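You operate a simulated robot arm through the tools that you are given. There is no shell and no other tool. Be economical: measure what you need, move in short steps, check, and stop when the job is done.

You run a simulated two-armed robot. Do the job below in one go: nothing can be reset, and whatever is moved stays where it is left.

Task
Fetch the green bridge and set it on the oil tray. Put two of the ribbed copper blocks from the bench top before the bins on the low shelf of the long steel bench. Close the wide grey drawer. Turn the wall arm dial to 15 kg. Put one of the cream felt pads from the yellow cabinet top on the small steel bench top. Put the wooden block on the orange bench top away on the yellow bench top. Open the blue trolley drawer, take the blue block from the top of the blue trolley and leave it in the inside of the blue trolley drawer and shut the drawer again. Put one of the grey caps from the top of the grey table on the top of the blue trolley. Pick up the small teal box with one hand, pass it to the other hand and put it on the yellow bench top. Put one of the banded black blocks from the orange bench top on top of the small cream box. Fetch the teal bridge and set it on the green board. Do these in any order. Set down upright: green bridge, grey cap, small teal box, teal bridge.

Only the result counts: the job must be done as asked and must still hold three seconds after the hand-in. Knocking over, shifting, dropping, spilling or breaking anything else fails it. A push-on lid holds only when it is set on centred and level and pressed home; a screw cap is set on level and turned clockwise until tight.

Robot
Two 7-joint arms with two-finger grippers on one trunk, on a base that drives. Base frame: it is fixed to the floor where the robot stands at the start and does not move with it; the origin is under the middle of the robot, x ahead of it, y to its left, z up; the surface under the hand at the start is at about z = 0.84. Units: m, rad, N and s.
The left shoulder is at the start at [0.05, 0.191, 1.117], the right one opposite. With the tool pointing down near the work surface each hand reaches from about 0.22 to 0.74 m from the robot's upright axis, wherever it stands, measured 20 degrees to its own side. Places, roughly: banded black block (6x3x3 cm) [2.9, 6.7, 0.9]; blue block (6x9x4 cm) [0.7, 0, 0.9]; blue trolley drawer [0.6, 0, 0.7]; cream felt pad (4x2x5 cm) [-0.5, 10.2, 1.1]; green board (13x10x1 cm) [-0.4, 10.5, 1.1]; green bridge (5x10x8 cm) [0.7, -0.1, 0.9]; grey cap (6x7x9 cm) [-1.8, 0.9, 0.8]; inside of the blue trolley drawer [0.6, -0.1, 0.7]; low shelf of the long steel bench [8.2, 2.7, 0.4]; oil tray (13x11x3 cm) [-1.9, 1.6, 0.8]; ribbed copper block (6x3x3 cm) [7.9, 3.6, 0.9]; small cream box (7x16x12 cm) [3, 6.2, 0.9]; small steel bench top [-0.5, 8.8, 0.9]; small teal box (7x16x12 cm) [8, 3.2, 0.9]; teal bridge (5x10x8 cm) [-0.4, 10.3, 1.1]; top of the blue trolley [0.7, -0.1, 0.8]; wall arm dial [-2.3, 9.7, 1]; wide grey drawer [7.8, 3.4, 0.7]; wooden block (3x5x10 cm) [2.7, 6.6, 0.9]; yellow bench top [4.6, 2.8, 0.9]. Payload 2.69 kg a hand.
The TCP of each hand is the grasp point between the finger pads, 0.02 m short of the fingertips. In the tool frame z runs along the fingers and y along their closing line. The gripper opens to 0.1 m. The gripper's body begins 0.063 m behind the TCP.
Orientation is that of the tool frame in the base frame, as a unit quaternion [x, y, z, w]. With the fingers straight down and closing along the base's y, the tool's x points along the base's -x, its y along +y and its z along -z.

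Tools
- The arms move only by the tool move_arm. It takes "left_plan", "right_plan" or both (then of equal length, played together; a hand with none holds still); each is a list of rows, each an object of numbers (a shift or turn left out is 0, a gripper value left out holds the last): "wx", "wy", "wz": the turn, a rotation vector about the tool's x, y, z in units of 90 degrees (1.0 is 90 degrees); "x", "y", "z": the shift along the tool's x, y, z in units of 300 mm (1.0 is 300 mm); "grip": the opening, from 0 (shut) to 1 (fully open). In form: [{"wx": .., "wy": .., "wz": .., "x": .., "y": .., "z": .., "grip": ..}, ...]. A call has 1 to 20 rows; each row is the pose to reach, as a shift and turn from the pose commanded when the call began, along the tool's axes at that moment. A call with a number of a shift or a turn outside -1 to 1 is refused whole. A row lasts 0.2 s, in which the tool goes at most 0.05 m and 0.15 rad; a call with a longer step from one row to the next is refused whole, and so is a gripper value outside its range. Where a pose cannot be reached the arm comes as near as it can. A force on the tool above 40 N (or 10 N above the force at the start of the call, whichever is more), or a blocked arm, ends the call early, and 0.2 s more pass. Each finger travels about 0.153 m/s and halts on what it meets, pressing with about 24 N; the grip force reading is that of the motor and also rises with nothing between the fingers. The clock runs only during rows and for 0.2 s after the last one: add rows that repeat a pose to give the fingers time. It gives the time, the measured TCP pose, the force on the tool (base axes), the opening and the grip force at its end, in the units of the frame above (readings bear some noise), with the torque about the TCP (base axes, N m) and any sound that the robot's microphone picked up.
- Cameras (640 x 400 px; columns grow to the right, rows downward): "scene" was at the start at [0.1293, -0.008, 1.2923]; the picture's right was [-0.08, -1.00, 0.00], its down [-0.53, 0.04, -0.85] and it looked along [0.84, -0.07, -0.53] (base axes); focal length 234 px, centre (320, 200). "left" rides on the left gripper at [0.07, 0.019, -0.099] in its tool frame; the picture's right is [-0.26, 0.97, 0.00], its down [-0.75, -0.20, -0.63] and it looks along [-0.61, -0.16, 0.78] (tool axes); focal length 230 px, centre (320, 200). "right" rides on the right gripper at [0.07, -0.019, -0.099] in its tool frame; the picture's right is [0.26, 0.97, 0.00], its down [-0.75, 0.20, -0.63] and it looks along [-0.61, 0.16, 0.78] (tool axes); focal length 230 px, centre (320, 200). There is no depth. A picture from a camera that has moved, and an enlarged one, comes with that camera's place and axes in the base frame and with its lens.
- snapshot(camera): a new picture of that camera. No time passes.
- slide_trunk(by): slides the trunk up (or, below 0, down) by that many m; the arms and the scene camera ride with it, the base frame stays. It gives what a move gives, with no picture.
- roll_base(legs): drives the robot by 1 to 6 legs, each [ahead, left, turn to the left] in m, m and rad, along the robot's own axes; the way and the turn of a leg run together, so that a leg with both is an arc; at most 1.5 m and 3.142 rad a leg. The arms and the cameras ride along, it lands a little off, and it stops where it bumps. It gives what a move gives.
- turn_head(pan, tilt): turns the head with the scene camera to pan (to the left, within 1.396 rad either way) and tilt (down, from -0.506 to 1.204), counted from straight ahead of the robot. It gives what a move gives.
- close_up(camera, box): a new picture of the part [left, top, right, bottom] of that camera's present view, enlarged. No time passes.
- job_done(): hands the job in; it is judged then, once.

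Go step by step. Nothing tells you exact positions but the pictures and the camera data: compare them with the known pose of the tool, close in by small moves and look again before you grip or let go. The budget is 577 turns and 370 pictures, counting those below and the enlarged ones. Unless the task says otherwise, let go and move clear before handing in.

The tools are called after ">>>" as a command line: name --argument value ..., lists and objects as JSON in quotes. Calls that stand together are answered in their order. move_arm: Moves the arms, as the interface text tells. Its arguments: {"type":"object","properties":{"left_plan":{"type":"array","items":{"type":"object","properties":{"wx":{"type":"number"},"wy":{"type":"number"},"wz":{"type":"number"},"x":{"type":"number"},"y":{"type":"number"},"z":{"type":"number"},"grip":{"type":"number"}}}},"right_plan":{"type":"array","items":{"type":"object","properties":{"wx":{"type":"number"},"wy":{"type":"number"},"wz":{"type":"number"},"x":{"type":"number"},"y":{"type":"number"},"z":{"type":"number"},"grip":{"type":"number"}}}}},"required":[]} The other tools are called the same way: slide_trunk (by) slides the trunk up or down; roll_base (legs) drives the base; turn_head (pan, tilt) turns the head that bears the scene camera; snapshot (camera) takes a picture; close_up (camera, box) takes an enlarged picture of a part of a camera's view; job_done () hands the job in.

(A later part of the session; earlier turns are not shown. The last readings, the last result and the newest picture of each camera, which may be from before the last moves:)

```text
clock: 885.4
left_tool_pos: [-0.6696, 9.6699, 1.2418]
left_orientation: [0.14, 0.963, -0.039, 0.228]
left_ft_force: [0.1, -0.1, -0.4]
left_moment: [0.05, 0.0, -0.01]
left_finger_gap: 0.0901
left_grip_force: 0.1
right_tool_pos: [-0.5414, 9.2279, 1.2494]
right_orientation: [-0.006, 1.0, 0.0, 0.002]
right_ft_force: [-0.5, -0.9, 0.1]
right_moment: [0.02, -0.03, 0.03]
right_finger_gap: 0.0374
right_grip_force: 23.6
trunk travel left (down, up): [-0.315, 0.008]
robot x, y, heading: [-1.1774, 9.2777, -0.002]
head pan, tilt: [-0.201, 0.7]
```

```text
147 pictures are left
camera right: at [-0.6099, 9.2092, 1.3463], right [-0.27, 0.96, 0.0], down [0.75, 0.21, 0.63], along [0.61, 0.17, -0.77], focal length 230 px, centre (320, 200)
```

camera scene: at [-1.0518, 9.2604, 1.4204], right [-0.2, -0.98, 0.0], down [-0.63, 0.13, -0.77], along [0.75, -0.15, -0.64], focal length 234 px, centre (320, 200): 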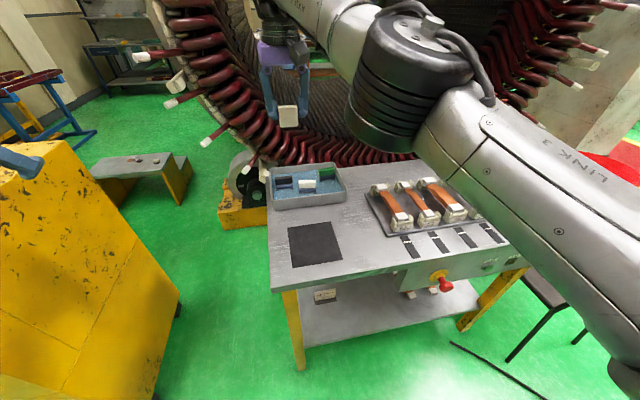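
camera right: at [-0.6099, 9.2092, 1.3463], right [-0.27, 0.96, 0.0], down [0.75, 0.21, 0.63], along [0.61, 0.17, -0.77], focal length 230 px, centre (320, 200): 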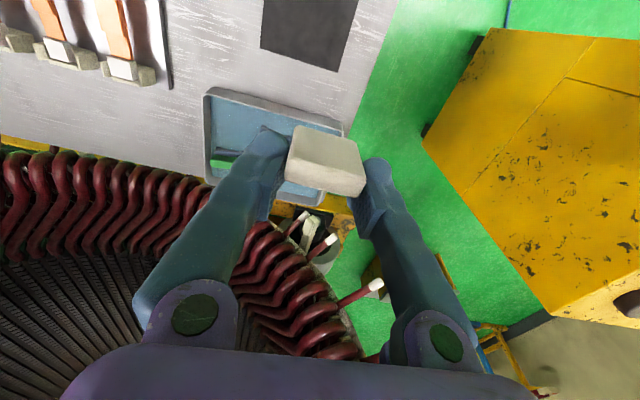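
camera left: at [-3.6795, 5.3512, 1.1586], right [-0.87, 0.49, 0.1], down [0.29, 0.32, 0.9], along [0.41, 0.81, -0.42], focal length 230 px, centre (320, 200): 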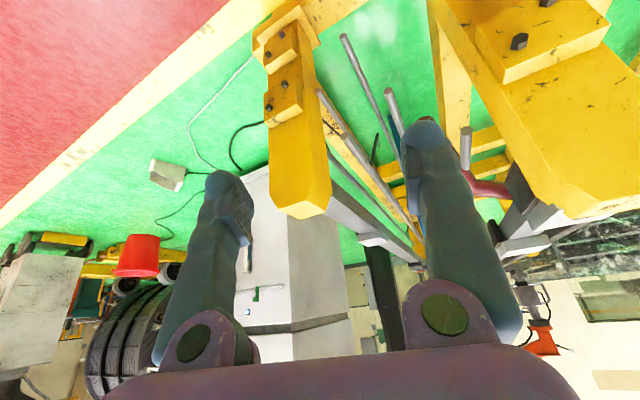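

>>> move_arm --right_plan '[{"x": 0.04, "y": -0.12, "grip": 0}, {"x": 0.08, "y": -0.24}, {"x": 0.13, "y": -0.36, "z": 0.04}, {"x": 0.17, "y": -0.47, "z": 0.1}, {"x": 0.197, "y": -0.56, "z": 0.18}, {"x": 0.197, "y": -0.56, "z": 0.32}, {"x": 0.197, "y": -0.56, "z": 0.46}, {"x": 0.197, "y": -0.56, "z": 0.6}, {"x": 0.197, "y": -0.56, "z": 0.74}, {"x": 0.197, "y": -0.56, "z": 0.82}]'

>>> snapshot --camera "scene"

>>> snapshot --camera "right"

```text
clock: 887.6
left_tool_pos: [-0.6675, 9.6674, 1.2414]
left_orientation: [0.141, 0.963, -0.038, 0.227]
left_ft_force: [0.9, -0.5, 0.4]
left_moment: [0.06, 0.05, 0.06]
left_finger_gap: 0.09
left_grip_force: 0.0
right_tool_pos: [-0.5944, 9.0568, 0.999]
right_orientation: [-0.006, 1.0, 0.002, 0.001]
right_ft_force: [0.5, -0.9, -0.6]
right_moment: [0.05, 0.05, 0.01]
right_finger_gap: 0.0374
right_grip_force: 23.7
right hand out of reach, approached as far as the arm can: row 1, 2, 3, 4, 5, 6, 7
trunk travel left (down, up): [-0.315, 0.008]
robot x, y, heading: [-1.1767, 9.2756, 0.002]
head pan, tilt: [-0.201, 0.7]
```

```text
146 pictures are left
camera scene: at [-1.0496, 9.2574, 1.42], right [-0.2, -0.98, 0.0], down [-0.63, 0.13, -0.76], along [0.75, -0.15, -0.65], focal length 234 px, centre (320, 200)
```

scene: 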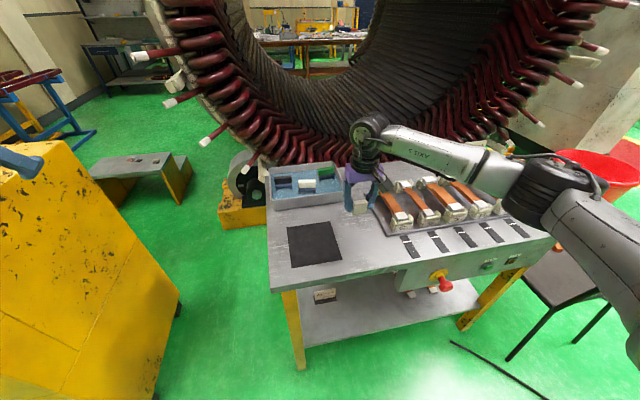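

```text
145 pictures are left
camera right: at [-0.6629, 9.0371, 1.0964], right [-0.27, 0.96, 0.0], down [0.75, 0.21, 0.63], along [0.61, 0.17, -0.78], focal length 230 px, centre (320, 200)
```

right: 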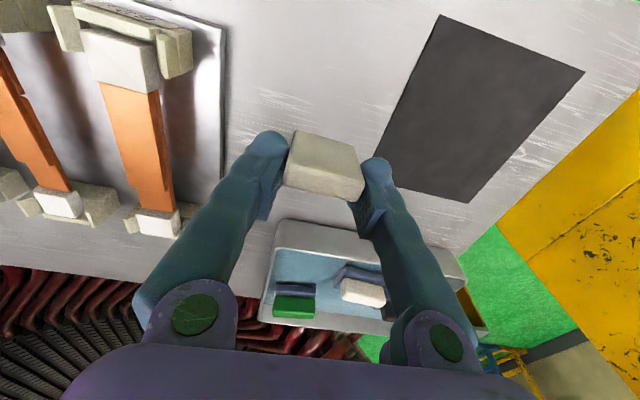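

>>> move_arm --right_plan '[{"z": 0.05, "grip": 0}, {"z": 0.1}, {"z": 0.13}, {"z": 0.15}, {"z": 0.165}, {"z": 0.18}, {"z": 0.195}, {"z": 0.21}, {"z": 0.225}, {"z": 0.24}, {"z": 0.255}, {"z": 0.27}]'

```text
clock: 890.2
left_tool_pos: [-0.6702, 9.6705, 1.2422]
left_orientation: [0.141, 0.963, -0.038, 0.228]
left_ft_force: [-0.3, 1.3, -0.1]
left_moment: [0.0, 0.0, 0.03]
left_finger_gap: 0.0901
left_grip_force: 0.1
right_tool_pos: [-0.5968, 9.0607, 0.9218]
right_orientation: [-0.007, 1.0, -0.001, 0.002]
right_ft_force: [0.7, 0.1, 0.0]
right_moment: [0.04, 0.01, 0.02]
right_finger_gap: 0.0374
right_grip_force: 24.1
trunk travel left (down, up): [-0.315, 0.008]
robot x, y, heading: [-1.1735, 9.2789, 0.005]
head pan, tilt: [-0.201, 0.7]
```

>>> move_arm --right_plan '[{"z": 0.015, "grip": 0}, {"z": 0.03}, {"z": 0.045}, {"z": 0.06}, {"z": 0.075}, {"z": 0.09}, {"z": 0.105}, {"z": 0.12}, {"z": 0.135}, {"z": 0.15}]'

>>> snapshot --camera "right"

```text
clock: 891.1
left_tool_pos: [-0.6715, 9.6693, 1.2423]
left_orientation: [0.141, 0.962, -0.039, 0.23]
left_ft_force: [-0.4, 0.2, 0.5]
left_moment: [0.0, 0.0, 0.01]
left_finger_gap: 0.0903
left_grip_force: 0.0
right_tool_pos: [-0.5955, 9.0613, 0.9136]
right_orientation: [-0.006, 1.0, 0.002, 0.008]
right_ft_force: [-13.8, -0.4, 20.7]
right_moment: [-0.04, 0.62, -0.04]
right_finger_gap: 0.0377
right_grip_force: 24.3
trunk travel left (down, up): [-0.315, 0.008]
robot x, y, heading: [-1.1773, 9.2767, 0.002]
head pan, tilt: [-0.201, 0.7]
stopped in row 4 (right hand): the force on the tool passed its limit at 41 N (the readings are from after the stop); the commanded pose is now the measured one
```

```text
144 pictures are left
camera right: at [-0.6652, 9.0409, 1.011], right [-0.27, 0.96, 0.0], down [0.74, 0.21, 0.64], along [0.62, 0.17, -0.77], focal length 230 px, centre (320, 200)
```

right: 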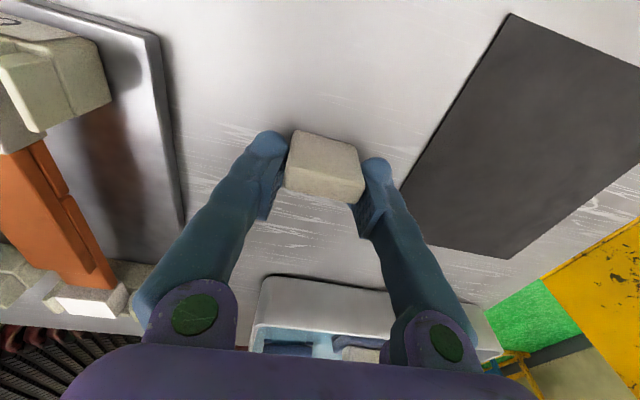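

>>> move_arm --right_plan '[{"z": -0.004, "grip": 0.45}, {"z": -0.006, "grip": 0.58}, {"z": -0.006}, {"z": -0.08}, {"z": -0.2}, {"z": -0.34}, {"z": -0.48}, {"z": -0.62}, {"z": -0.76}, {"z": -0.9}]'

>>> snapshot --camera "right"

>>> close_up --camera "scene" --box '[250, 140, 490, 300]'

```text
clock: 893.4
left_tool_pos: [-0.6693, 9.6711, 1.2402]
left_orientation: [0.14, 0.963, -0.039, 0.229]
left_ft_force: [0.0, 0.6, -1.1]
left_moment: [-0.02, -0.01, -0.01]
left_finger_gap: 0.09
left_grip_force: 0.0
right_tool_pos: [-0.5992, 9.0595, 1.181]
right_orientation: [-0.006, 1.0, 0.002, 0.007]
right_ft_force: [0.6, -0.9, -0.2]
right_moment: [0.02, -0.02, -0.03]
right_finger_gap: 0.058
right_grip_force: 0.0
trunk travel left (down, up): [-0.315, 0.008]
robot x, y, heading: [-1.1761, 9.278, -0.0]
head pan, tilt: [-0.201, 0.7]
```

```text
143 pictures are left
camera right: at [-0.6685, 9.0389, 1.2784], right [-0.27, 0.96, 0.0], down [0.74, 0.21, 0.64], along [0.62, 0.17, -0.77], focal length 230 px, centre (320, 200)
```

right: 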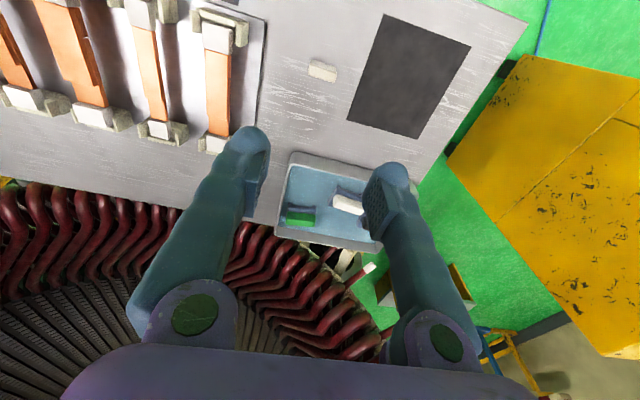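

```text
2.50 times, centred on (370, 220) of scene
camera zoom: at [-1.0526, 9.2606, 1.4204], right [-0.2, -0.98, 0.0], down [-0.63, 0.13, -0.77], along [0.75, -0.15, -0.64], focal length 586 px, centre (195, 150)
```

zoom: 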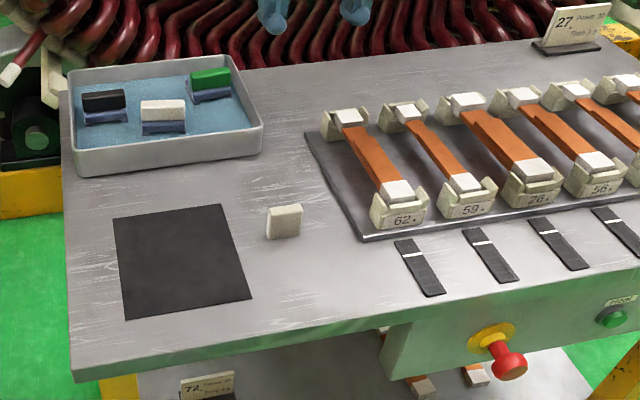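

The felt pad stands on the small steel bench. Last is the wall arm dial; I turn to face the pillar panel in the west.

>>> roll_base --legs '[[-0.2, 0.2, 0], [0, 0, 1.571], [0, 0, 1.571]]'

>>> turn_head --pan 0 --tilt 0.3

>>> snapshot --camera "scene"

```text
clock: 903.6
left_tool_pos: [-1.8529, 9.055, 1.2396]
left_orientation: [0.967, -0.109, -0.228, -0.031]
left_ft_force: [0.1, -0.7, -0.4]
left_moment: [0.01, 0.01, -0.04]
left_finger_gap: 0.0901
left_grip_force: 0.0
right_tool_pos: [-1.9642, 9.6601, 1.1801]
right_orientation: [0.999, 0.038, -0.007, 0.002]
right_ft_force: [-0.5, 0.6, 0.0]
right_moment: [0.0, 0.0, -0.01]
right_finger_gap: 0.0582
right_grip_force: 0.0
trunk travel left (down, up): [-0.315, 0.008]
robot x, y, heading: [-1.3755, 9.4818, -3.077]
head pan, tilt: [-0.201, 0.7]
```

```text
clock: 904.4
left_tool_pos: [-1.8531, 9.0549, 1.2421]
left_orientation: [0.967, -0.108, -0.229, -0.032]
left_ft_force: [0.2, -0.1, 0.3]
left_moment: [-0.01, 0.0, -0.01]
left_finger_gap: 0.0901
left_grip_force: 0.1
right_tool_pos: [-1.9652, 9.661, 1.18]
right_orientation: [0.999, 0.039, -0.007, 0.002]
right_ft_force: [-0.5, 0.3, -0.6]
right_moment: [-0.01, -0.01, -0.02]
right_finger_gap: 0.058
right_grip_force: 0.1
trunk travel left (down, up): [-0.315, 0.008]
robot x, y, heading: [-1.3773, 9.4796, -3.073]
head pan, tilt: [0.0, 0.3]
```

```text
141 pictures are left
camera scene: at [-1.5066, 9.4705, 1.4564], right [-0.07, 1.0, 0.0], down [0.3, 0.02, -0.95], along [-0.95, -0.06, -0.3], focal length 234 px, centre (320, 200)
```

scene: 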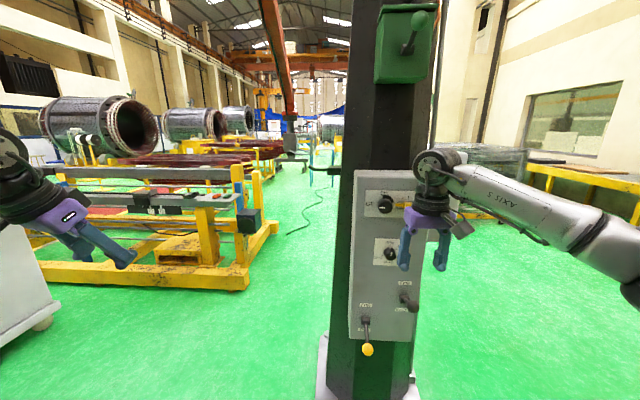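

>>> move_arm --right_plan '[{"y": -0.15}, {"y": -0.3}, {"y": -0.45}, {"y": -0.6}]'

>>> close_up --camera "scene" --box '[320, 160, 460, 360]'

>>> close_up --camera "scene" --box '[360, 225, 420, 275]'

```text
clock: 905.4
left_tool_pos: [-1.8527, 9.0555, 1.242]
left_orientation: [0.967, -0.108, -0.229, -0.031]
left_ft_force: [0.3, -0.6, -0.1]
left_moment: [-0.01, 0.0, -0.01]
left_finger_gap: 0.0899
left_grip_force: 0.0
right_tool_pos: [-1.9792, 9.841, 1.1794]
right_orientation: [0.999, 0.038, -0.006, 0.002]
right_ft_force: [-0.1, 0.1, 0.0]
right_moment: [-0.03, 0.01, 0.05]
right_finger_gap: 0.0581
right_grip_force: 0.1
trunk travel left (down, up): [-0.315, 0.008]
robot x, y, heading: [-1.372, 9.481, -3.072]
head pan, tilt: [0.0, 0.3]
```

```text
2.00 times, centred on (390, 260) of scene
camera zoom: at [-1.5064, 9.4715, 1.4565], right [-0.07, 1.0, 0.0], down [0.29, 0.02, -0.96], along [-0.95, -0.06, -0.3], focal length 468 px, centre (180, 80)
```

zoom: 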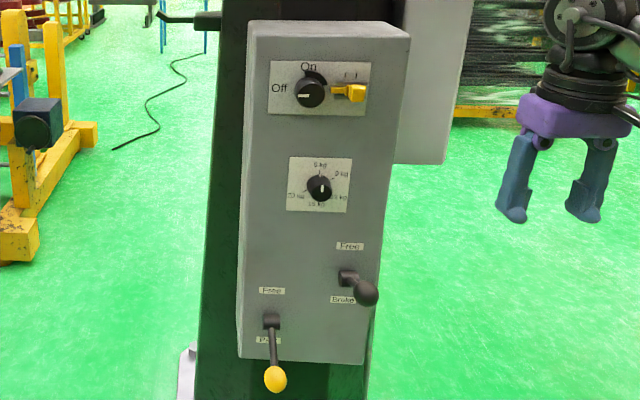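

```text
8.00 times, centred on (390, 250) of scene
camera zoom: at [-1.5064, 9.4715, 1.4565], right [-0.07, 1.0, 0.0], down [0.29, 0.02, -0.96], along [-0.95, -0.06, -0.3], focal length 1874 px, centre (-240, -200)
```

zoom: 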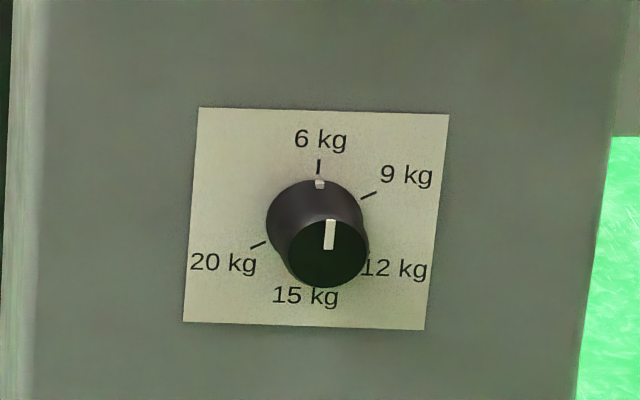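

The dial reads 6 kg; 15 kg lies exactly opposite, half a turn clockwise. The knob is near (-2.31, 9.686, 1.0), about 4.5 cm wide. I retract the right hand, move closer, and point it at the knob.

>>> move_arm --right_plan '[{"x": 0.13}, {"x": 0.26}, {"x": 0.39}, {"x": 0.52}, {"x": 0.65}, {"x": 0.78}]'

>>> slide_trunk --by -0.14

>>> roll_base --legs '[[0.26, 0, -0.07]]'

>>> move_arm --right_plan '[{"wx": -0.051, "wy": -0.051, "wz": 0.051}, {"wx": -0.103, "wy": -0.103, "wz": 0.103}, {"wx": -0.154, "wy": -0.154, "wz": 0.154}, {"wx": -0.205, "wy": -0.205, "wz": 0.205}, {"wx": -0.257, "wy": -0.257, "wz": 0.257}, {"wx": -0.308, "wy": -0.308, "wz": 0.308}, {"wx": -0.359, "wy": -0.359, "wz": 0.359}, {"wx": -0.411, "wy": -0.411, "wz": 0.411}, {"wx": -0.462, "wy": -0.462, "wz": 0.462}, {"wx": -0.513, "wy": -0.513, "wz": 0.513}, {"wx": -0.565, "wy": -0.565, "wz": 0.565}, {"wx": -0.616, "wy": -0.616, "wz": 0.616}, {"wx": -0.667, "wy": -0.667, "wz": 0.667}, {"wx": -0.718, "wy": -0.718, "wz": 0.718}, {"wx": -0.77, "wy": -0.77, "wz": 0.77}]'

>>> snapshot --camera "scene"

```text
clock: 906.8
left_tool_pos: [-1.8525, 9.0554, 1.2423]
left_orientation: [0.966, -0.108, -0.231, -0.031]
left_ft_force: [-0.3, -0.7, 0.1]
left_moment: [-0.01, -0.01, -0.01]
left_finger_gap: 0.0904
left_grip_force: 0.0
right_tool_pos: [-1.7464, 9.8598, 1.1774]
right_orientation: [0.999, 0.039, -0.007, 0.001]
right_ft_force: [0.0, -0.6, 0.6]
right_moment: [-0.02, 0.04, -0.03]
right_finger_gap: 0.0582
right_grip_force: 0.1
trunk travel left (down, up): [-0.315, 0.008]
robot x, y, heading: [-1.3741, 9.4805, -3.074]
head pan, tilt: [0.0, 0.3]
```

```text
clock: 908.5
left_tool_pos: [-1.8532, 9.0546, 1.1016]
left_orientation: [0.967, -0.108, -0.23, -0.032]
left_ft_force: [-0.2, 0.6, -0.9]
left_moment: [0.03, -0.05, 0.02]
left_finger_gap: 0.0899
left_grip_force: 0.1
right_tool_pos: [-1.7484, 9.8584, 1.0365]
right_orientation: [0.999, 0.039, -0.007, 0.002]
right_ft_force: [-0.1, -0.1, 0.1]
right_moment: [-0.01, 0.02, -0.03]
right_finger_gap: 0.0581
right_grip_force: 0.1
trunk travel left (down, up): [-0.175, 0.148]
robot x, y, heading: [-1.3713, 9.4808, -3.075]
head pan, tilt: [0.0, 0.3]
```

```text
clock: 910.4
left_tool_pos: [-2.1369, 9.0807, 1.1014]
left_orientation: [0.962, -0.142, -0.228, -0.039]
left_ft_force: [-0.3, 0.3, 0.1]
left_moment: [0.01, -0.02, 0.0]
left_finger_gap: 0.0902
left_grip_force: 0.1
right_tool_pos: [-1.9747, 9.8759, 1.0353]
right_orientation: [1.0, 0.003, -0.006, 0.001]
right_ft_force: [-1.1, 0.9, 0.4]
right_moment: [-0.01, 0.0, 0.0]
right_finger_gap: 0.0579
right_grip_force: 0.1
trunk travel left (down, up): [-0.175, 0.148]
robot x, y, heading: [-1.6274, 9.4718, 3.141]
head pan, tilt: [0.0, 0.3]
```

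```text
clock: 913.5
left_tool_pos: [-2.1356, 9.082, 1.1014]
left_orientation: [0.963, -0.142, -0.227, -0.04]
left_ft_force: [0.1, 0.6, 0.3]
left_moment: [0.02, 0.0, 0.04]
left_finger_gap: 0.0902
left_grip_force: 0.0
right_tool_pos: [-1.9946, 9.9143, 1.0146]
right_orientation: [0.496, -0.496, -0.501, 0.507]
right_ft_force: [0.1, 0.1, -1.3]
right_moment: [0.0, -0.05, 0.0]
right_finger_gap: 0.0582
right_grip_force: 0.0
right hand out of reach, approached as far as the arm can: row 11, 12, 13, 14, 15
trunk travel left (down, up): [-0.175, 0.148]
robot x, y, heading: [-1.6292, 9.4733, 3.143]
head pan, tilt: [0.0, 0.3]
```

```text
138 pictures are left
camera scene: at [-1.7619, 9.4717, 1.3165], right [0.0, 1.0, 0.0], down [0.3, 0.0, -0.96], along [-0.96, 0.0, -0.3], focal length 234 px, centre (320, 200)
```

scene: 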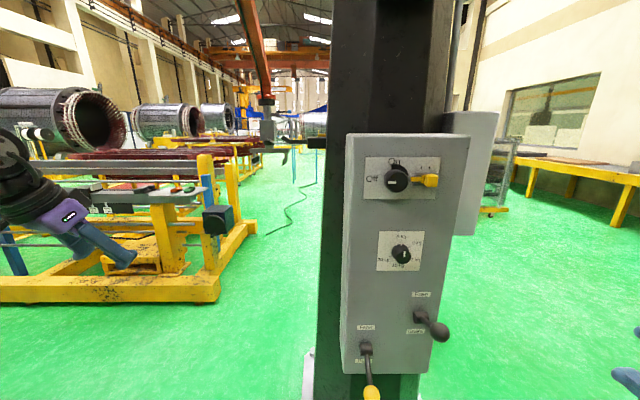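

>>> close_up --camera "scene" --box '[360, 215, 440, 285]'

>>> snapshot --camera "right"

```text
5.71 times, centred on (400, 250) of scene
camera zoom: at [-1.7619, 9.4717, 1.3165], right [0.0, 1.0, 0.0], down [0.3, 0.0, -0.96], along [-0.96, 0.0, -0.3], focal length 1339 px, centre (-137, -86)
```

zoom: 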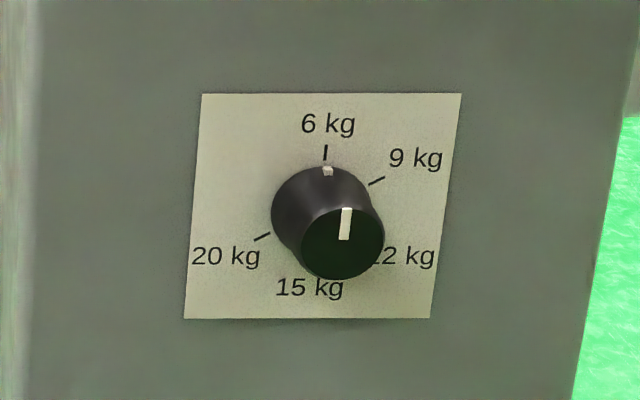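

```text
136 pictures are left
camera right: at [-1.8958, 9.8448, 0.9931], right [0.02, -0.25, 0.97], down [0.63, 0.76, 0.19], along [-0.78, 0.6, 0.17], focal length 230 px, centre (320, 200)
```

right: 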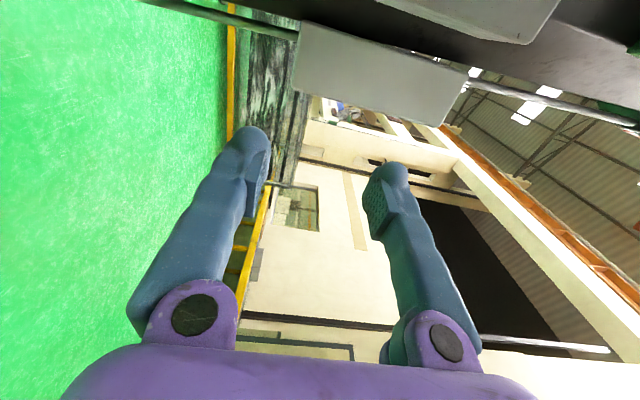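

Knob axis is at y 9.691, z 0.988, front face x ≈ -2.305. I move the hand in line and test turning it counter-clockwise first, to gain travel for the clockwise turn.

>>> move_arm --right_plan '[{"x": 0.1, "y": -0.01, "wz": -0.09, "grip": 0.8}, {"x": 0.2, "y": -0.02, "wz": -0.18}, {"x": 0.3, "y": -0.03, "wz": -0.27}, {"x": 0.4, "y": -0.04, "wz": -0.36}, {"x": 0.5, "y": -0.05, "wz": -0.45}, {"x": 0.6, "y": -0.06, "wz": -0.54}, {"x": 0.7, "y": -0.08, "wz": -0.63}, {"x": 0.743, "y": -0.09, "wz": -0.72}, {"x": 0.743, "y": -0.09, "wz": -0.81}, {"x": 0.743, "y": -0.09, "wz": -0.9}]'

>>> snapshot --camera "right"

```text
clock: 915.8
left_tool_pos: [-2.1378, 9.0823, 1.1019]
left_orientation: [0.962, -0.143, -0.228, -0.039]
left_ft_force: [0.3, 1.1, 0.2]
left_moment: [-0.03, -0.06, 0.02]
left_finger_gap: 0.0899
left_grip_force: 0.1
right_tool_pos: [-1.9901, 9.9181, 0.9667]
right_orientation: [-0.698, 0.067, 0.709, -0.078]
right_ft_force: [-0.8, 0.8, -0.8]
right_moment: [-0.01, -0.01, 0.02]
right_finger_gap: 0.08
right_grip_force: 0.0
right hand out of reach, approached as far as the arm can: row 1, 2, 3, 4, 5, 6, 7, 8, 9, 10
trunk travel left (down, up): [-0.175, 0.148]
robot x, y, heading: [-1.6263, 9.473, 3.14]
head pan, tilt: [0.0, 0.3]
```

```text
135 pictures are left
camera right: at [-1.8923, 9.924, 0.8915], right [0.01, -1.0, -0.05], down [0.64, -0.03, 0.76], along [-0.77, -0.04, 0.64], focal length 230 px, centre (320, 200)
```

right: 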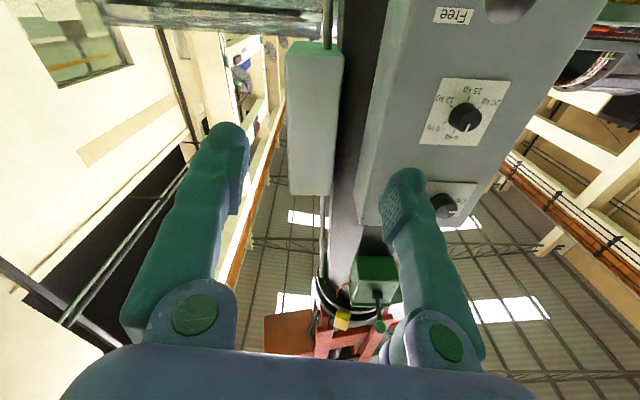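

>>> move_arm --right_plan '[{"z": 0.1}, {"z": 0.2}, {"z": 0.3}, {"z": 0.4, "y": 0.05}, {"z": 0.4, "x": 0.02, "y": 0.16}, {"z": 0.4, "x": 0.04, "y": 0.28}, {"z": 0.4, "x": 0.055, "y": 0.4}, {"z": 0.4, "x": 0.07, "y": 0.52}, {"z": 0.4, "x": 0.08, "y": 0.64}, {"z": 0.4, "x": 0.091, "y": 0.749}]'

>>> snapshot --camera "right"

>>> snapshot --camera "scene"

```text
clock: 918.0
left_tool_pos: [-2.136, 9.0805, 1.1009]
left_orientation: [0.962, -0.141, -0.229, -0.04]
left_ft_force: [0.0, 0.3, -0.2]
left_moment: [-0.02, 0.03, -0.01]
left_finger_gap: 0.0899
left_grip_force: 0.1
right_tool_pos: [-2.1062, 9.9217, 0.9737]
right_orientation: [-0.7, 0.057, 0.709, -0.062]
right_ft_force: [-0.2, 1.2, -0.9]
right_moment: [-0.03, 0.03, 0.01]
right_finger_gap: 0.0801
right_grip_force: 0.0
right hand out of reach, approached as far as the arm can: row 1, 2, 3, 4, 5, 6, 7, 8, 9, 10
trunk travel left (down, up): [-0.175, 0.148]
robot x, y, heading: [-1.626, 9.4715, 3.139]
head pan, tilt: [0.0, 0.3]
```

```text
134 pictures are left
camera right: at [-2.0088, 9.9287, 0.8999], right [0.01, -1.0, -0.09], down [0.64, -0.07, 0.76], along [-0.77, -0.07, 0.64], focal length 230 px, centre (320, 200)
```

right: 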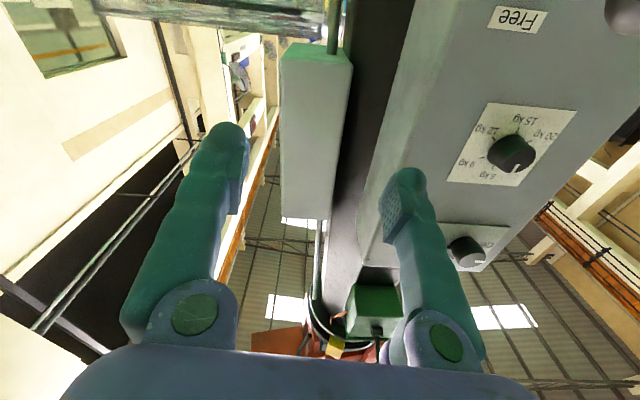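

```text
133 pictures are left
camera scene: at [-1.7616, 9.4714, 1.3165], right [0.0, 1.0, 0.0], down [0.3, 0.0, -0.96], along [-0.96, 0.0, -0.3], focal length 234 px, centre (320, 200)
```

scene: 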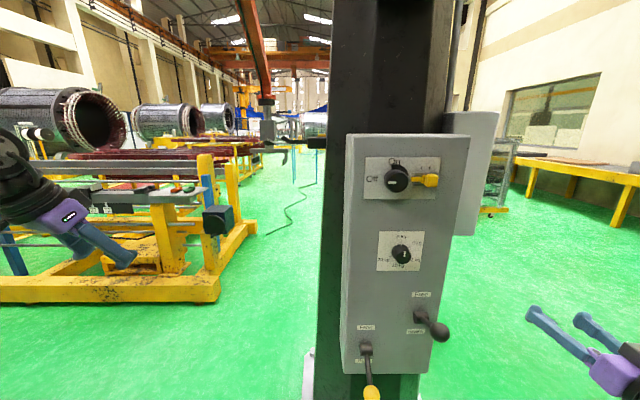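

>>> move_arm --right_plan '[{"wz": 0.09}, {"wz": 0.18}, {"wz": 0.27}, {"wz": 0.36}, {"wz": 0.45}, {"wz": 0.54}, {"wz": 0.63}, {"wz": 0.72}, {"wz": 0.81}, {"wz": 0.9}, {"wz": 0.99}]'

>>> move_arm --right_plan '[{"wz": 0.09}, {"wz": 0.18}, {"wz": 0.27}, {"wz": 0.36}, {"wz": 0.45}, {"wz": 0.54}, {"wz": 0.63}, {"wz": 0.72}, {"wz": 0.81}, {"wz": 0.9}]'

```text
clock: 920.4
left_tool_pos: [-2.1364, 9.0809, 1.1014]
left_orientation: [0.962, -0.141, -0.229, -0.04]
left_ft_force: [0.0, -0.5, 0.4]
left_moment: [-0.01, 0.01, 0.03]
left_finger_gap: 0.09
left_grip_force: 0.0
right_tool_pos: [-2.103, 9.9295, 0.9694]
right_orientation: [0.46, -0.531, -0.463, 0.541]
right_ft_force: [0.1, 0.7, 0.5]
right_moment: [0.01, -0.01, 0.0]
right_finger_gap: 0.0799
right_grip_force: 0.2
trunk travel left (down, up): [-0.175, 0.148]
robot x, y, heading: [-1.6235, 9.4707, 3.139]
head pan, tilt: [0.0, 0.3]
```

```text
clock: 922.5
left_tool_pos: [-2.1362, 9.0803, 1.1005]
left_orientation: [0.962, -0.142, -0.228, -0.039]
left_ft_force: [-0.6, -0.2, -0.2]
left_moment: [-0.01, -0.02, 0.01]
left_finger_gap: 0.0902
left_grip_force: 0.1
right_tool_pos: [-2.1037, 9.9286, 0.9707]
right_orientation: [0.006, -0.702, 0.0, 0.712]
right_ft_force: [0.6, 0.7, -1.1]
right_moment: [-0.01, 0.0, -0.03]
right_finger_gap: 0.0798
right_grip_force: 0.0
trunk travel left (down, up): [-0.175, 0.148]
robot x, y, heading: [-1.6284, 9.4706, 3.146]
head pan, tilt: [0.0, 0.3]
```

>>> move_arm --right_plan '[{"wz": 0.09}, {"wz": 0.18}, {"wz": 0.27}, {"wz": 0.36}]'

>>> move_arm --right_plan '[{"wz": -0.09}, {"wz": -0.18}, {"wz": -0.27}, {"wz": -0.36}, {"wz": -0.45}, {"wz": -0.54}, {"wz": -0.63}, {"wz": -0.72}, {"wz": -0.81}, {"wz": -0.9}, {"wz": -0.99}]'

>>> move_arm --right_plan '[{"wz": -0.09}, {"wz": -0.18}, {"wz": -0.27}, {"wz": -0.36}, {"wz": -0.45}, {"wz": -0.54}, {"wz": -0.63}, {"wz": -0.72}, {"wz": -0.81}, {"wz": -0.9}, {"wz": -0.99}]'

```text
clock: 923.5
left_tool_pos: [-2.1351, 9.0805, 1.1013]
left_orientation: [0.962, -0.141, -0.229, -0.039]
left_ft_force: [0.7, -0.4, 0.0]
left_moment: [0.0, -0.03, -0.02]
left_finger_gap: 0.0901
left_grip_force: 0.1
right_tool_pos: [-2.1032, 9.9298, 0.9694]
right_orientation: [-0.191, -0.676, 0.198, 0.684]
right_ft_force: [0.5, 0.8, 0.4]
right_moment: [0.0, 0.04, 0.01]
right_finger_gap: 0.0799
right_grip_force: 0.0
trunk travel left (down, up): [-0.175, 0.148]
robot x, y, heading: [-1.6256, 9.473, 3.143]
head pan, tilt: [0.0, 0.3]
```

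```text
clock: 926.0
left_tool_pos: [-2.1359, 9.0805, 1.1016]
left_orientation: [0.962, -0.142, -0.228, -0.039]
left_ft_force: [0.3, -0.3, -1.4]
left_moment: [0.0, 0.0, 0.03]
left_finger_gap: 0.09
left_grip_force: 0.0
right_tool_pos: [-2.1035, 9.9292, 0.97]
right_orientation: [0.34, -0.614, -0.341, 0.625]
right_ft_force: [0.4, 0.2, -0.6]
right_moment: [0.01, 0.02, 0.02]
right_finger_gap: 0.08
right_grip_force: 0.0
trunk travel left (down, up): [-0.175, 0.148]
robot x, y, heading: [-1.6286, 9.4781, 3.139]
head pan, tilt: [0.0, 0.3]
```

```text
clock: 928.4
left_tool_pos: [-2.1365, 9.081, 1.1005]
left_orientation: [0.963, -0.142, -0.228, -0.04]
left_ft_force: [-0.3, -0.2, 0.2]
left_moment: [-0.01, 0.0, 0.01]
left_finger_gap: 0.0898
left_grip_force: 0.0
right_tool_pos: [-2.1041, 9.9285, 0.9704]
right_orientation: [-0.673, 0.198, 0.682, -0.207]
right_ft_force: [0.2, -0.8, 0.3]
right_moment: [-0.02, 0.0, -0.03]
right_finger_gap: 0.0799
right_grip_force: 0.0
trunk travel left (down, up): [-0.175, 0.148]
robot x, y, heading: [-1.63, 9.4706, 3.139]
head pan, tilt: [0.0, 0.3]
```

The hand can turn about 200° here. I set it to the counter-clockwise end, raise it to the knob's height and let the base bring it in line.

>>> move_arm --right_plan '[{"wz": -0.08, "x": -0.02, "y": 0.01}, {"wz": -0.15, "x": -0.035, "y": 0.02}, {"wz": -0.22, "x": -0.049, "y": 0.032}, {"wz": -0.22, "x": -0.049, "y": 0.032}]'

>>> roll_base --legs '[[0, 0.237, 0], [0.1, 0, 0]]'

>>> turn_head --pan -0.5 --tilt 0.35

>>> snapshot --camera "right"

>>> snapshot --camera "scene"

```text
clock: 929.4
left_tool_pos: [-2.1364, 9.0812, 1.1011]
left_orientation: [0.962, -0.141, -0.229, -0.039]
left_ft_force: [-0.4, 1.1, -0.4]
left_moment: [-0.01, -0.01, 0.01]
left_finger_gap: 0.0901
left_grip_force: 0.0
right_tool_pos: [-2.1026, 9.9289, 0.9863]
right_orientation: [-0.697, 0.081, 0.707, -0.088]
right_ft_force: [-0.3, -0.3, 0.4]
right_moment: [0.02, -0.01, 0.03]
right_finger_gap: 0.0801
right_grip_force: 0.1
trunk travel left (down, up): [-0.175, 0.148]
robot x, y, heading: [-1.6288, 9.4726, 3.137]
head pan, tilt: [0.0, 0.3]
```

```text
clock: 932.8
left_tool_pos: [-2.2336, 8.8427, 1.1017]
left_orientation: [0.963, -0.14, -0.227, -0.039]
left_ft_force: [0.1, -0.4, 0.0]
left_moment: [-0.04, -0.03, 0.04]
left_finger_gap: 0.09
left_grip_force: 0.1
right_tool_pos: [-2.2046, 9.6888, 0.9866]
right_orientation: [-0.698, 0.08, 0.706, -0.09]
right_ft_force: [0.0, 0.5, -0.4]
right_moment: [0.0, -0.01, 0.01]
right_finger_gap: 0.0801
right_grip_force: 0.0
trunk travel left (down, up): [-0.175, 0.148]
robot x, y, heading: [-1.7261, 9.2317, -3.138]
head pan, tilt: [0.0, 0.3]
```

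```text
clock: 933.7
left_tool_pos: [-2.234, 8.8414, 1.1011]
left_orientation: [0.963, -0.141, -0.228, -0.039]
left_ft_force: [-0.1, 0.3, -1.0]
left_moment: [0.04, 0.01, -0.03]
left_finger_gap: 0.0903
left_grip_force: 0.0
right_tool_pos: [-2.2036, 9.6895, 0.9875]
right_orientation: [-0.697, 0.08, 0.707, -0.089]
right_ft_force: [0.2, 0.4, 0.9]
right_moment: [-0.03, -0.01, 0.0]
right_finger_gap: 0.08
right_grip_force: 0.0
trunk travel left (down, up): [-0.175, 0.148]
robot x, y, heading: [-1.729, 9.2323, -3.138]
head pan, tilt: [-0.499, 0.351]
```

```text
132 pictures are left
camera right: at [-2.1052, 9.6916, 0.9124], right [0.01, -1.0, -0.02], down [0.64, -0.01, 0.77], along [-0.77, -0.02, 0.64], focal length 230 px, centre (320, 200)
```

right: 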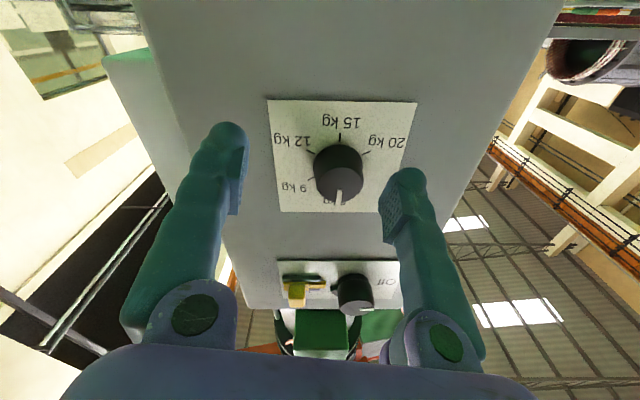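

```text
131 pictures are left
camera scene: at [-1.8492, 9.2776, 1.3118], right [0.48, 0.88, 0.0], down [0.3, -0.16, -0.94], along [-0.83, 0.45, -0.34], focal length 234 px, centre (320, 200)
```

scene: 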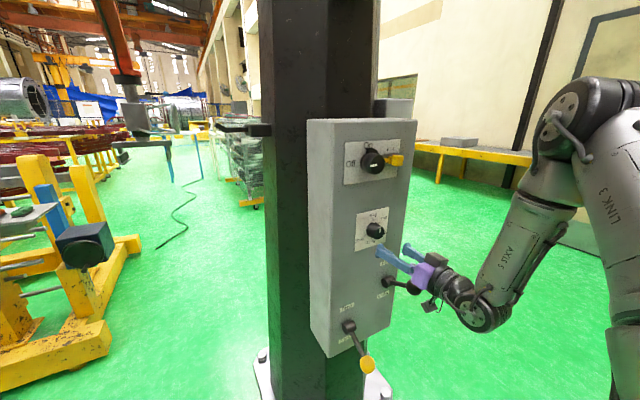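

Triangulating with both cameras puts the knob axis at y 9.674, z 1.018, front face x ≈ -2.26. I correct the hand and check.

>>> move_arm --right_plan '[{"x": -0.04, "y": 0.037}, {"x": -0.085, "y": 0.074}, {"x": -0.085, "y": 0.074}]'

>>> snapshot --camera "right"

>>> close_up --camera "scene" --box '[320, 180, 460, 300]'

```text
clock: 934.5
left_tool_pos: [-2.2339, 8.841, 1.1011]
left_orientation: [0.963, -0.14, -0.228, -0.039]
left_ft_force: [0.3, -0.5, 0.3]
left_moment: [0.0, 0.05, -0.01]
left_finger_gap: 0.0899
left_grip_force: 0.1
right_tool_pos: [-2.2031, 9.6729, 1.0174]
right_orientation: [-0.697, 0.08, 0.707, -0.089]
right_ft_force: [-0.7, 0.0, 0.5]
right_moment: [-0.03, 0.04, 0.0]
right_finger_gap: 0.0799
right_grip_force: 0.1
trunk travel left (down, up): [-0.175, 0.148]
robot x, y, heading: [-1.7279, 9.2339, -3.144]
head pan, tilt: [-0.499, 0.351]
```

```text
130 pictures are left
camera right: at [-2.1049, 9.6764, 0.9422], right [0.01, -1.0, -0.02], down [0.64, -0.01, 0.77], along [-0.77, -0.02, 0.64], focal length 230 px, centre (320, 200)
```

right: 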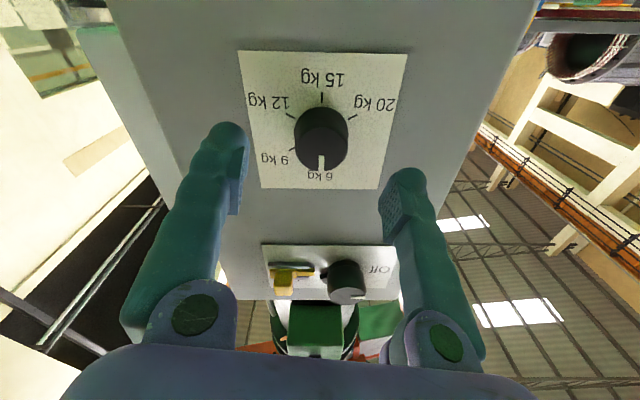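

```text
3.33 times, centred on (390, 240) of scene
camera zoom: at [-1.8493, 9.2779, 1.3118], right [0.48, 0.88, 0.0], down [0.3, -0.16, -0.94], along [-0.82, 0.45, -0.34], focal length 781 px, centre (87, 67)
```

zoom: 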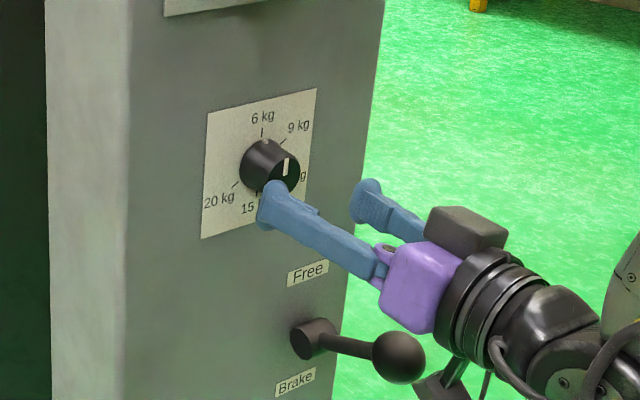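

>>> move_arm --right_plan '[{"x": -0.013, "y": 0.003, "z": 0.08}, {"x": -0.013, "y": 0.003, "z": 0.15}, {"x": -0.013, "y": 0.003, "z": 0.19}, {"x": -0.013, "y": 0.003, "z": 0.19}]'

>>> snapshot --camera "right"

```text
clock: 935.5
left_tool_pos: [-2.2338, 8.8412, 1.1009]
left_orientation: [0.963, -0.141, -0.228, -0.039]
left_ft_force: [0.6, 0.2, 0.2]
left_moment: [0.0, 0.02, 0.03]
left_finger_gap: 0.0898
left_grip_force: 0.1
right_tool_pos: [-2.2616, 9.6728, 1.0202]
right_orientation: [-0.697, 0.081, 0.707, -0.089]
right_ft_force: [0.4, 0.2, -0.3]
right_moment: [-0.02, -0.03, 0.01]
right_finger_gap: 0.08
right_grip_force: 0.1
trunk travel left (down, up): [-0.175, 0.148]
robot x, y, heading: [-1.7242, 9.2323, -3.139]
head pan, tilt: [-0.499, 0.351]
```

```text
128 pictures are left
camera right: at [-2.1629, 9.6758, 0.946], right [0.01, -1.0, -0.02], down [0.64, -0.01, 0.77], along [-0.77, -0.02, 0.64], focal length 230 px, centre (320, 200)
```

right: 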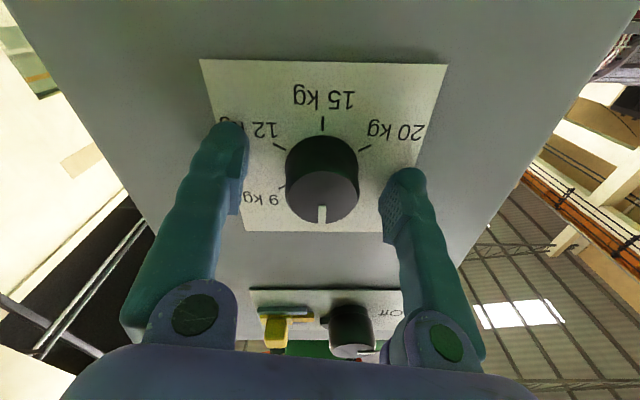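

>>> move_arm --right_plan '[{"grip": 0.4}, {"grip": 0}, {"grip": 0}, {"grip": 0}]'

>>> move_arm --right_plan '[{"wz": 0.09, "grip": 0}, {"wz": 0.18}, {"wz": 0.27}, {"wz": 0.36}, {"wz": 0.45}, {"wz": 0.54}, {"wz": 0.63}, {"wz": 0.72}, {"wz": 0.81}, {"wz": 0.9}, {"wz": 0.99}]'

>>> close_up --camera "scene" --box '[320, 180, 460, 300]'

>>> snapshot --camera "right"

```text
clock: 936.5
left_tool_pos: [-2.2337, 8.841, 1.1017]
left_orientation: [0.963, -0.14, -0.229, -0.039]
left_ft_force: [-0.3, -0.2, 0.3]
left_moment: [0.02, 0.0, 0.03]
left_finger_gap: 0.0898
left_grip_force: 0.0
right_tool_pos: [-2.2612, 9.6722, 1.0199]
right_orientation: [-0.697, 0.08, 0.707, -0.088]
right_ft_force: [-1.0, -3.2, -1.0]
right_moment: [0.0, 0.1, 0.06]
right_finger_gap: 0.0379
right_grip_force: 44.9
trunk travel left (down, up): [-0.175, 0.148]
robot x, y, heading: [-1.7278, 9.2345, -3.139]
head pan, tilt: [-0.499, 0.351]
```

```text
clock: 938.9
left_tool_pos: [-2.2358, 8.8422, 1.1004]
left_orientation: [0.963, -0.14, -0.227, -0.04]
left_ft_force: [0.3, -0.9, 0.0]
left_moment: [0.03, 0.0, 0.03]
left_finger_gap: 0.0901
left_grip_force: 0.0
right_tool_pos: [-2.2609, 9.6723, 1.0205]
right_orientation: [0.441, -0.548, -0.439, 0.559]
right_ft_force: [-12.2, -2.0, -6.0]
right_moment: [0.02, 0.03, -0.3]
right_finger_gap: 0.0384
right_grip_force: 44.9
trunk travel left (down, up): [-0.175, 0.148]
robot x, y, heading: [-1.7247, 9.2301, -3.137]
head pan, tilt: [-0.499, 0.351]
```

```text
3.33 times, centred on (390, 240) of scene
camera zoom: at [-1.8512, 9.2779, 1.3115], right [0.48, 0.88, 0.0], down [0.3, -0.16, -0.94], along [-0.82, 0.45, -0.35], focal length 781 px, centre (87, 67)
```

zoom: 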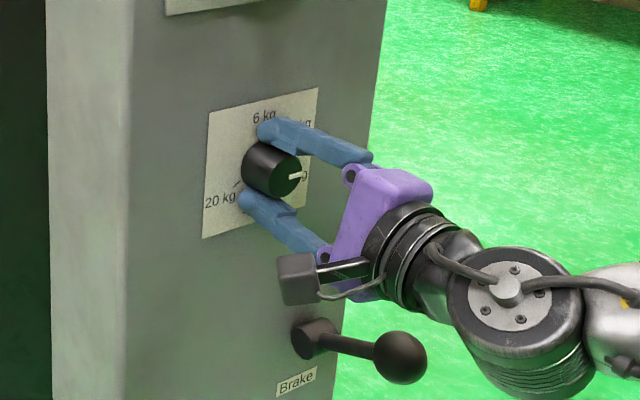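

```text
126 pictures are left
camera right: at [-2.161, 9.6019, 1.0154], right [0.01, -0.03, 1.0], down [0.62, 0.78, 0.02], along [-0.78, 0.62, 0.03], focal length 230 px, centre (320, 200)
```

right: 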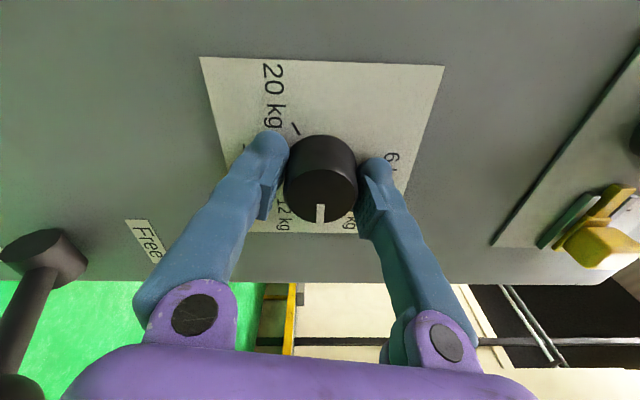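

>>> move_arm --right_plan '[{"wz": 0.09, "grip": 0}, {"wz": 0.18}, {"wz": 0.27}, {"wz": 0.36}, {"wz": 0.45}, {"wz": 0.54}, {"wz": 0.63}, {"wz": 0.72}, {"wz": 0.81}, {"wz": 0.9}, {"wz": 0.97}, {"wz": 1.0}]'

>>> close_up --camera "scene" --box '[320, 180, 460, 300]'

>>> snapshot --camera "right"

```text
clock: 941.5
left_tool_pos: [-2.2355, 8.8416, 1.1006]
left_orientation: [0.963, -0.14, -0.227, -0.039]
left_ft_force: [-0.9, -0.5, -0.3]
left_moment: [0.0, 0.03, 0.0]
left_finger_gap: 0.0897
left_grip_force: 0.0
right_tool_pos: [-2.2618, 9.6726, 1.0197]
right_orientation: [-0.075, -0.7, 0.085, 0.705]
right_ft_force: [-0.7, -10.6, -18.6]
right_moment: [0.0, -0.27, 0.05]
right_finger_gap: 0.038
right_grip_force: 45.6
trunk travel left (down, up): [-0.175, 0.148]
robot x, y, heading: [-1.7293, 9.2349, -3.137]
head pan, tilt: [-0.499, 0.351]
```

```text
3.33 times, centred on (390, 240) of scene
camera zoom: at [-1.851, 9.2777, 1.3116], right [0.48, 0.88, 0.0], down [0.3, -0.16, -0.94], along [-0.82, 0.45, -0.35], focal length 781 px, centre (87, 67)
```

zoom: 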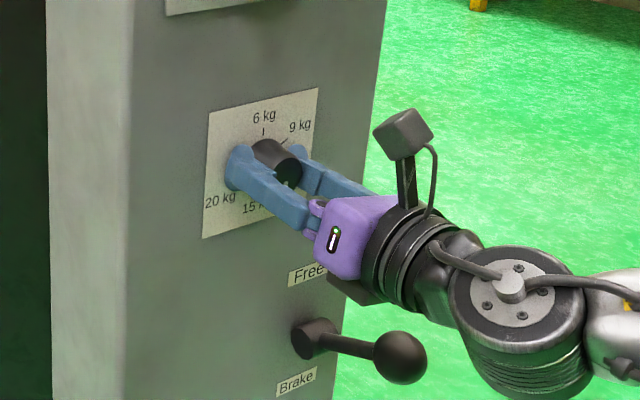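

```text
124 pictures are left
camera right: at [-2.1609, 9.671, 1.0897], right [-0.01, 1.0, 0.03], down [0.62, 0.03, -0.78], along [-0.78, 0.01, -0.62], focal length 230 px, centre (320, 200)
```

right: 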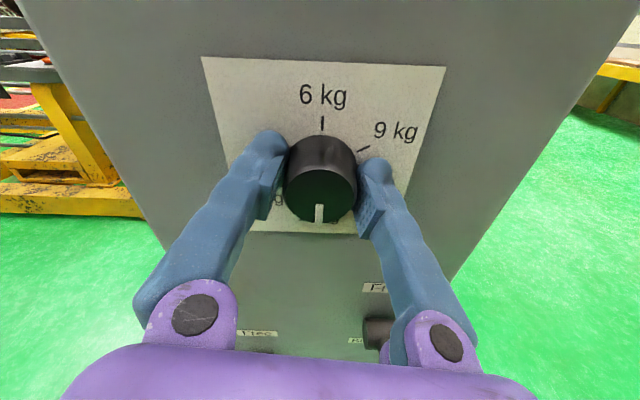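

The pointer now faces straight down, at 15 kg. I open, withdraw straight back and verify.

>>> move_arm --right_plan '[{"grip": 0.4}, {"grip": 0.8}, {"grip": 0.8}, {"z": -0.1}, {"z": -0.2}, {"z": -0.3}, {"z": -0.4}]'

>>> snapshot --camera "right"

>>> close_up --camera "scene" --box '[340, 200, 420, 280]'

```text
clock: 943.1
left_tool_pos: [-2.2347, 8.8417, 1.1016]
left_orientation: [0.963, -0.14, -0.228, -0.038]
left_ft_force: [-0.4, 0.4, -0.6]
left_moment: [-0.02, -0.01, 0.0]
left_finger_gap: 0.09
left_grip_force: 0.1
right_tool_pos: [-2.1389, 9.6745, 1.0204]
right_orientation: [-0.076, -0.698, 0.084, 0.707]
right_ft_force: [0.0, -0.6, 1.1]
right_moment: [0.02, -0.01, -0.01]
right_finger_gap: 0.0799
right_grip_force: 0.1
trunk travel left (down, up): [-0.175, 0.148]
robot x, y, heading: [-1.7251, 9.2336, -3.144]
head pan, tilt: [-0.499, 0.351]
```

```text
123 pictures are left
camera right: at [-2.0389, 9.6721, 1.0909], right [-0.01, 1.0, 0.04], down [0.62, 0.03, -0.79], along [-0.79, 0.01, -0.62], focal length 230 px, centre (320, 200)
```

right: 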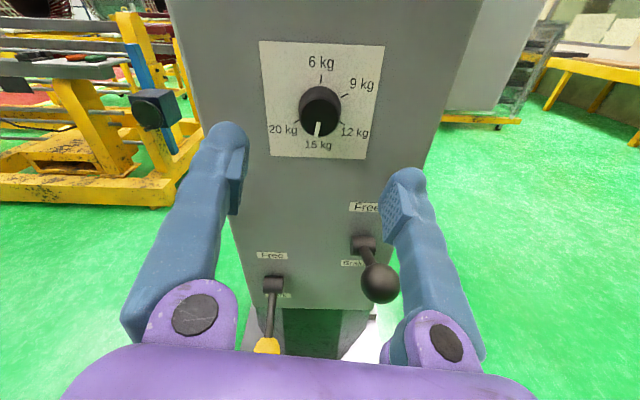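

```text
5.00 times, centred on (380, 240) of scene
camera zoom: at [-1.8487, 9.2776, 1.3118], right [0.48, 0.88, 0.0], down [0.3, -0.16, -0.94], along [-0.83, 0.45, -0.34], focal length 1171 px, centre (20, 0)
```

zoom: 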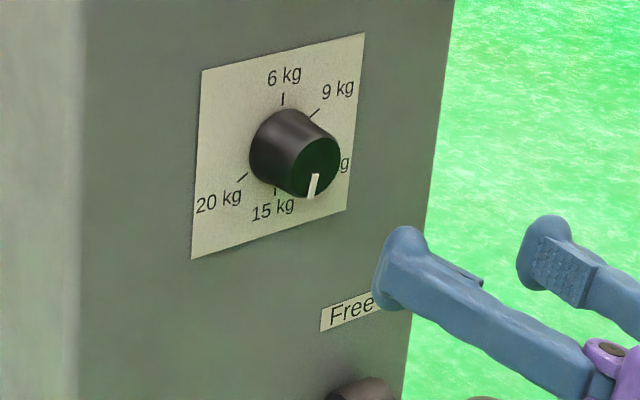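

>>> close_up --camera "right" --box '[260, 40, 390, 165]'

```text
3.20 times, centred on (325, 102) of right
camera zoom: at [-2.0389, 9.6721, 1.0909], right [-0.01, 1.0, 0.04], down [0.62, 0.03, -0.79], along [-0.79, 0.01, -0.62], focal length 736 px, centre (304, 512)
```

zoom: 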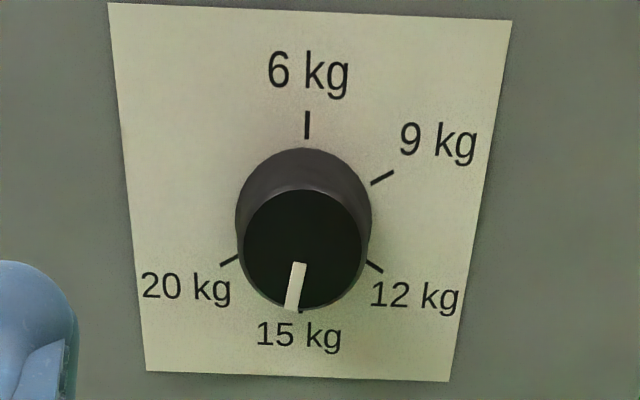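

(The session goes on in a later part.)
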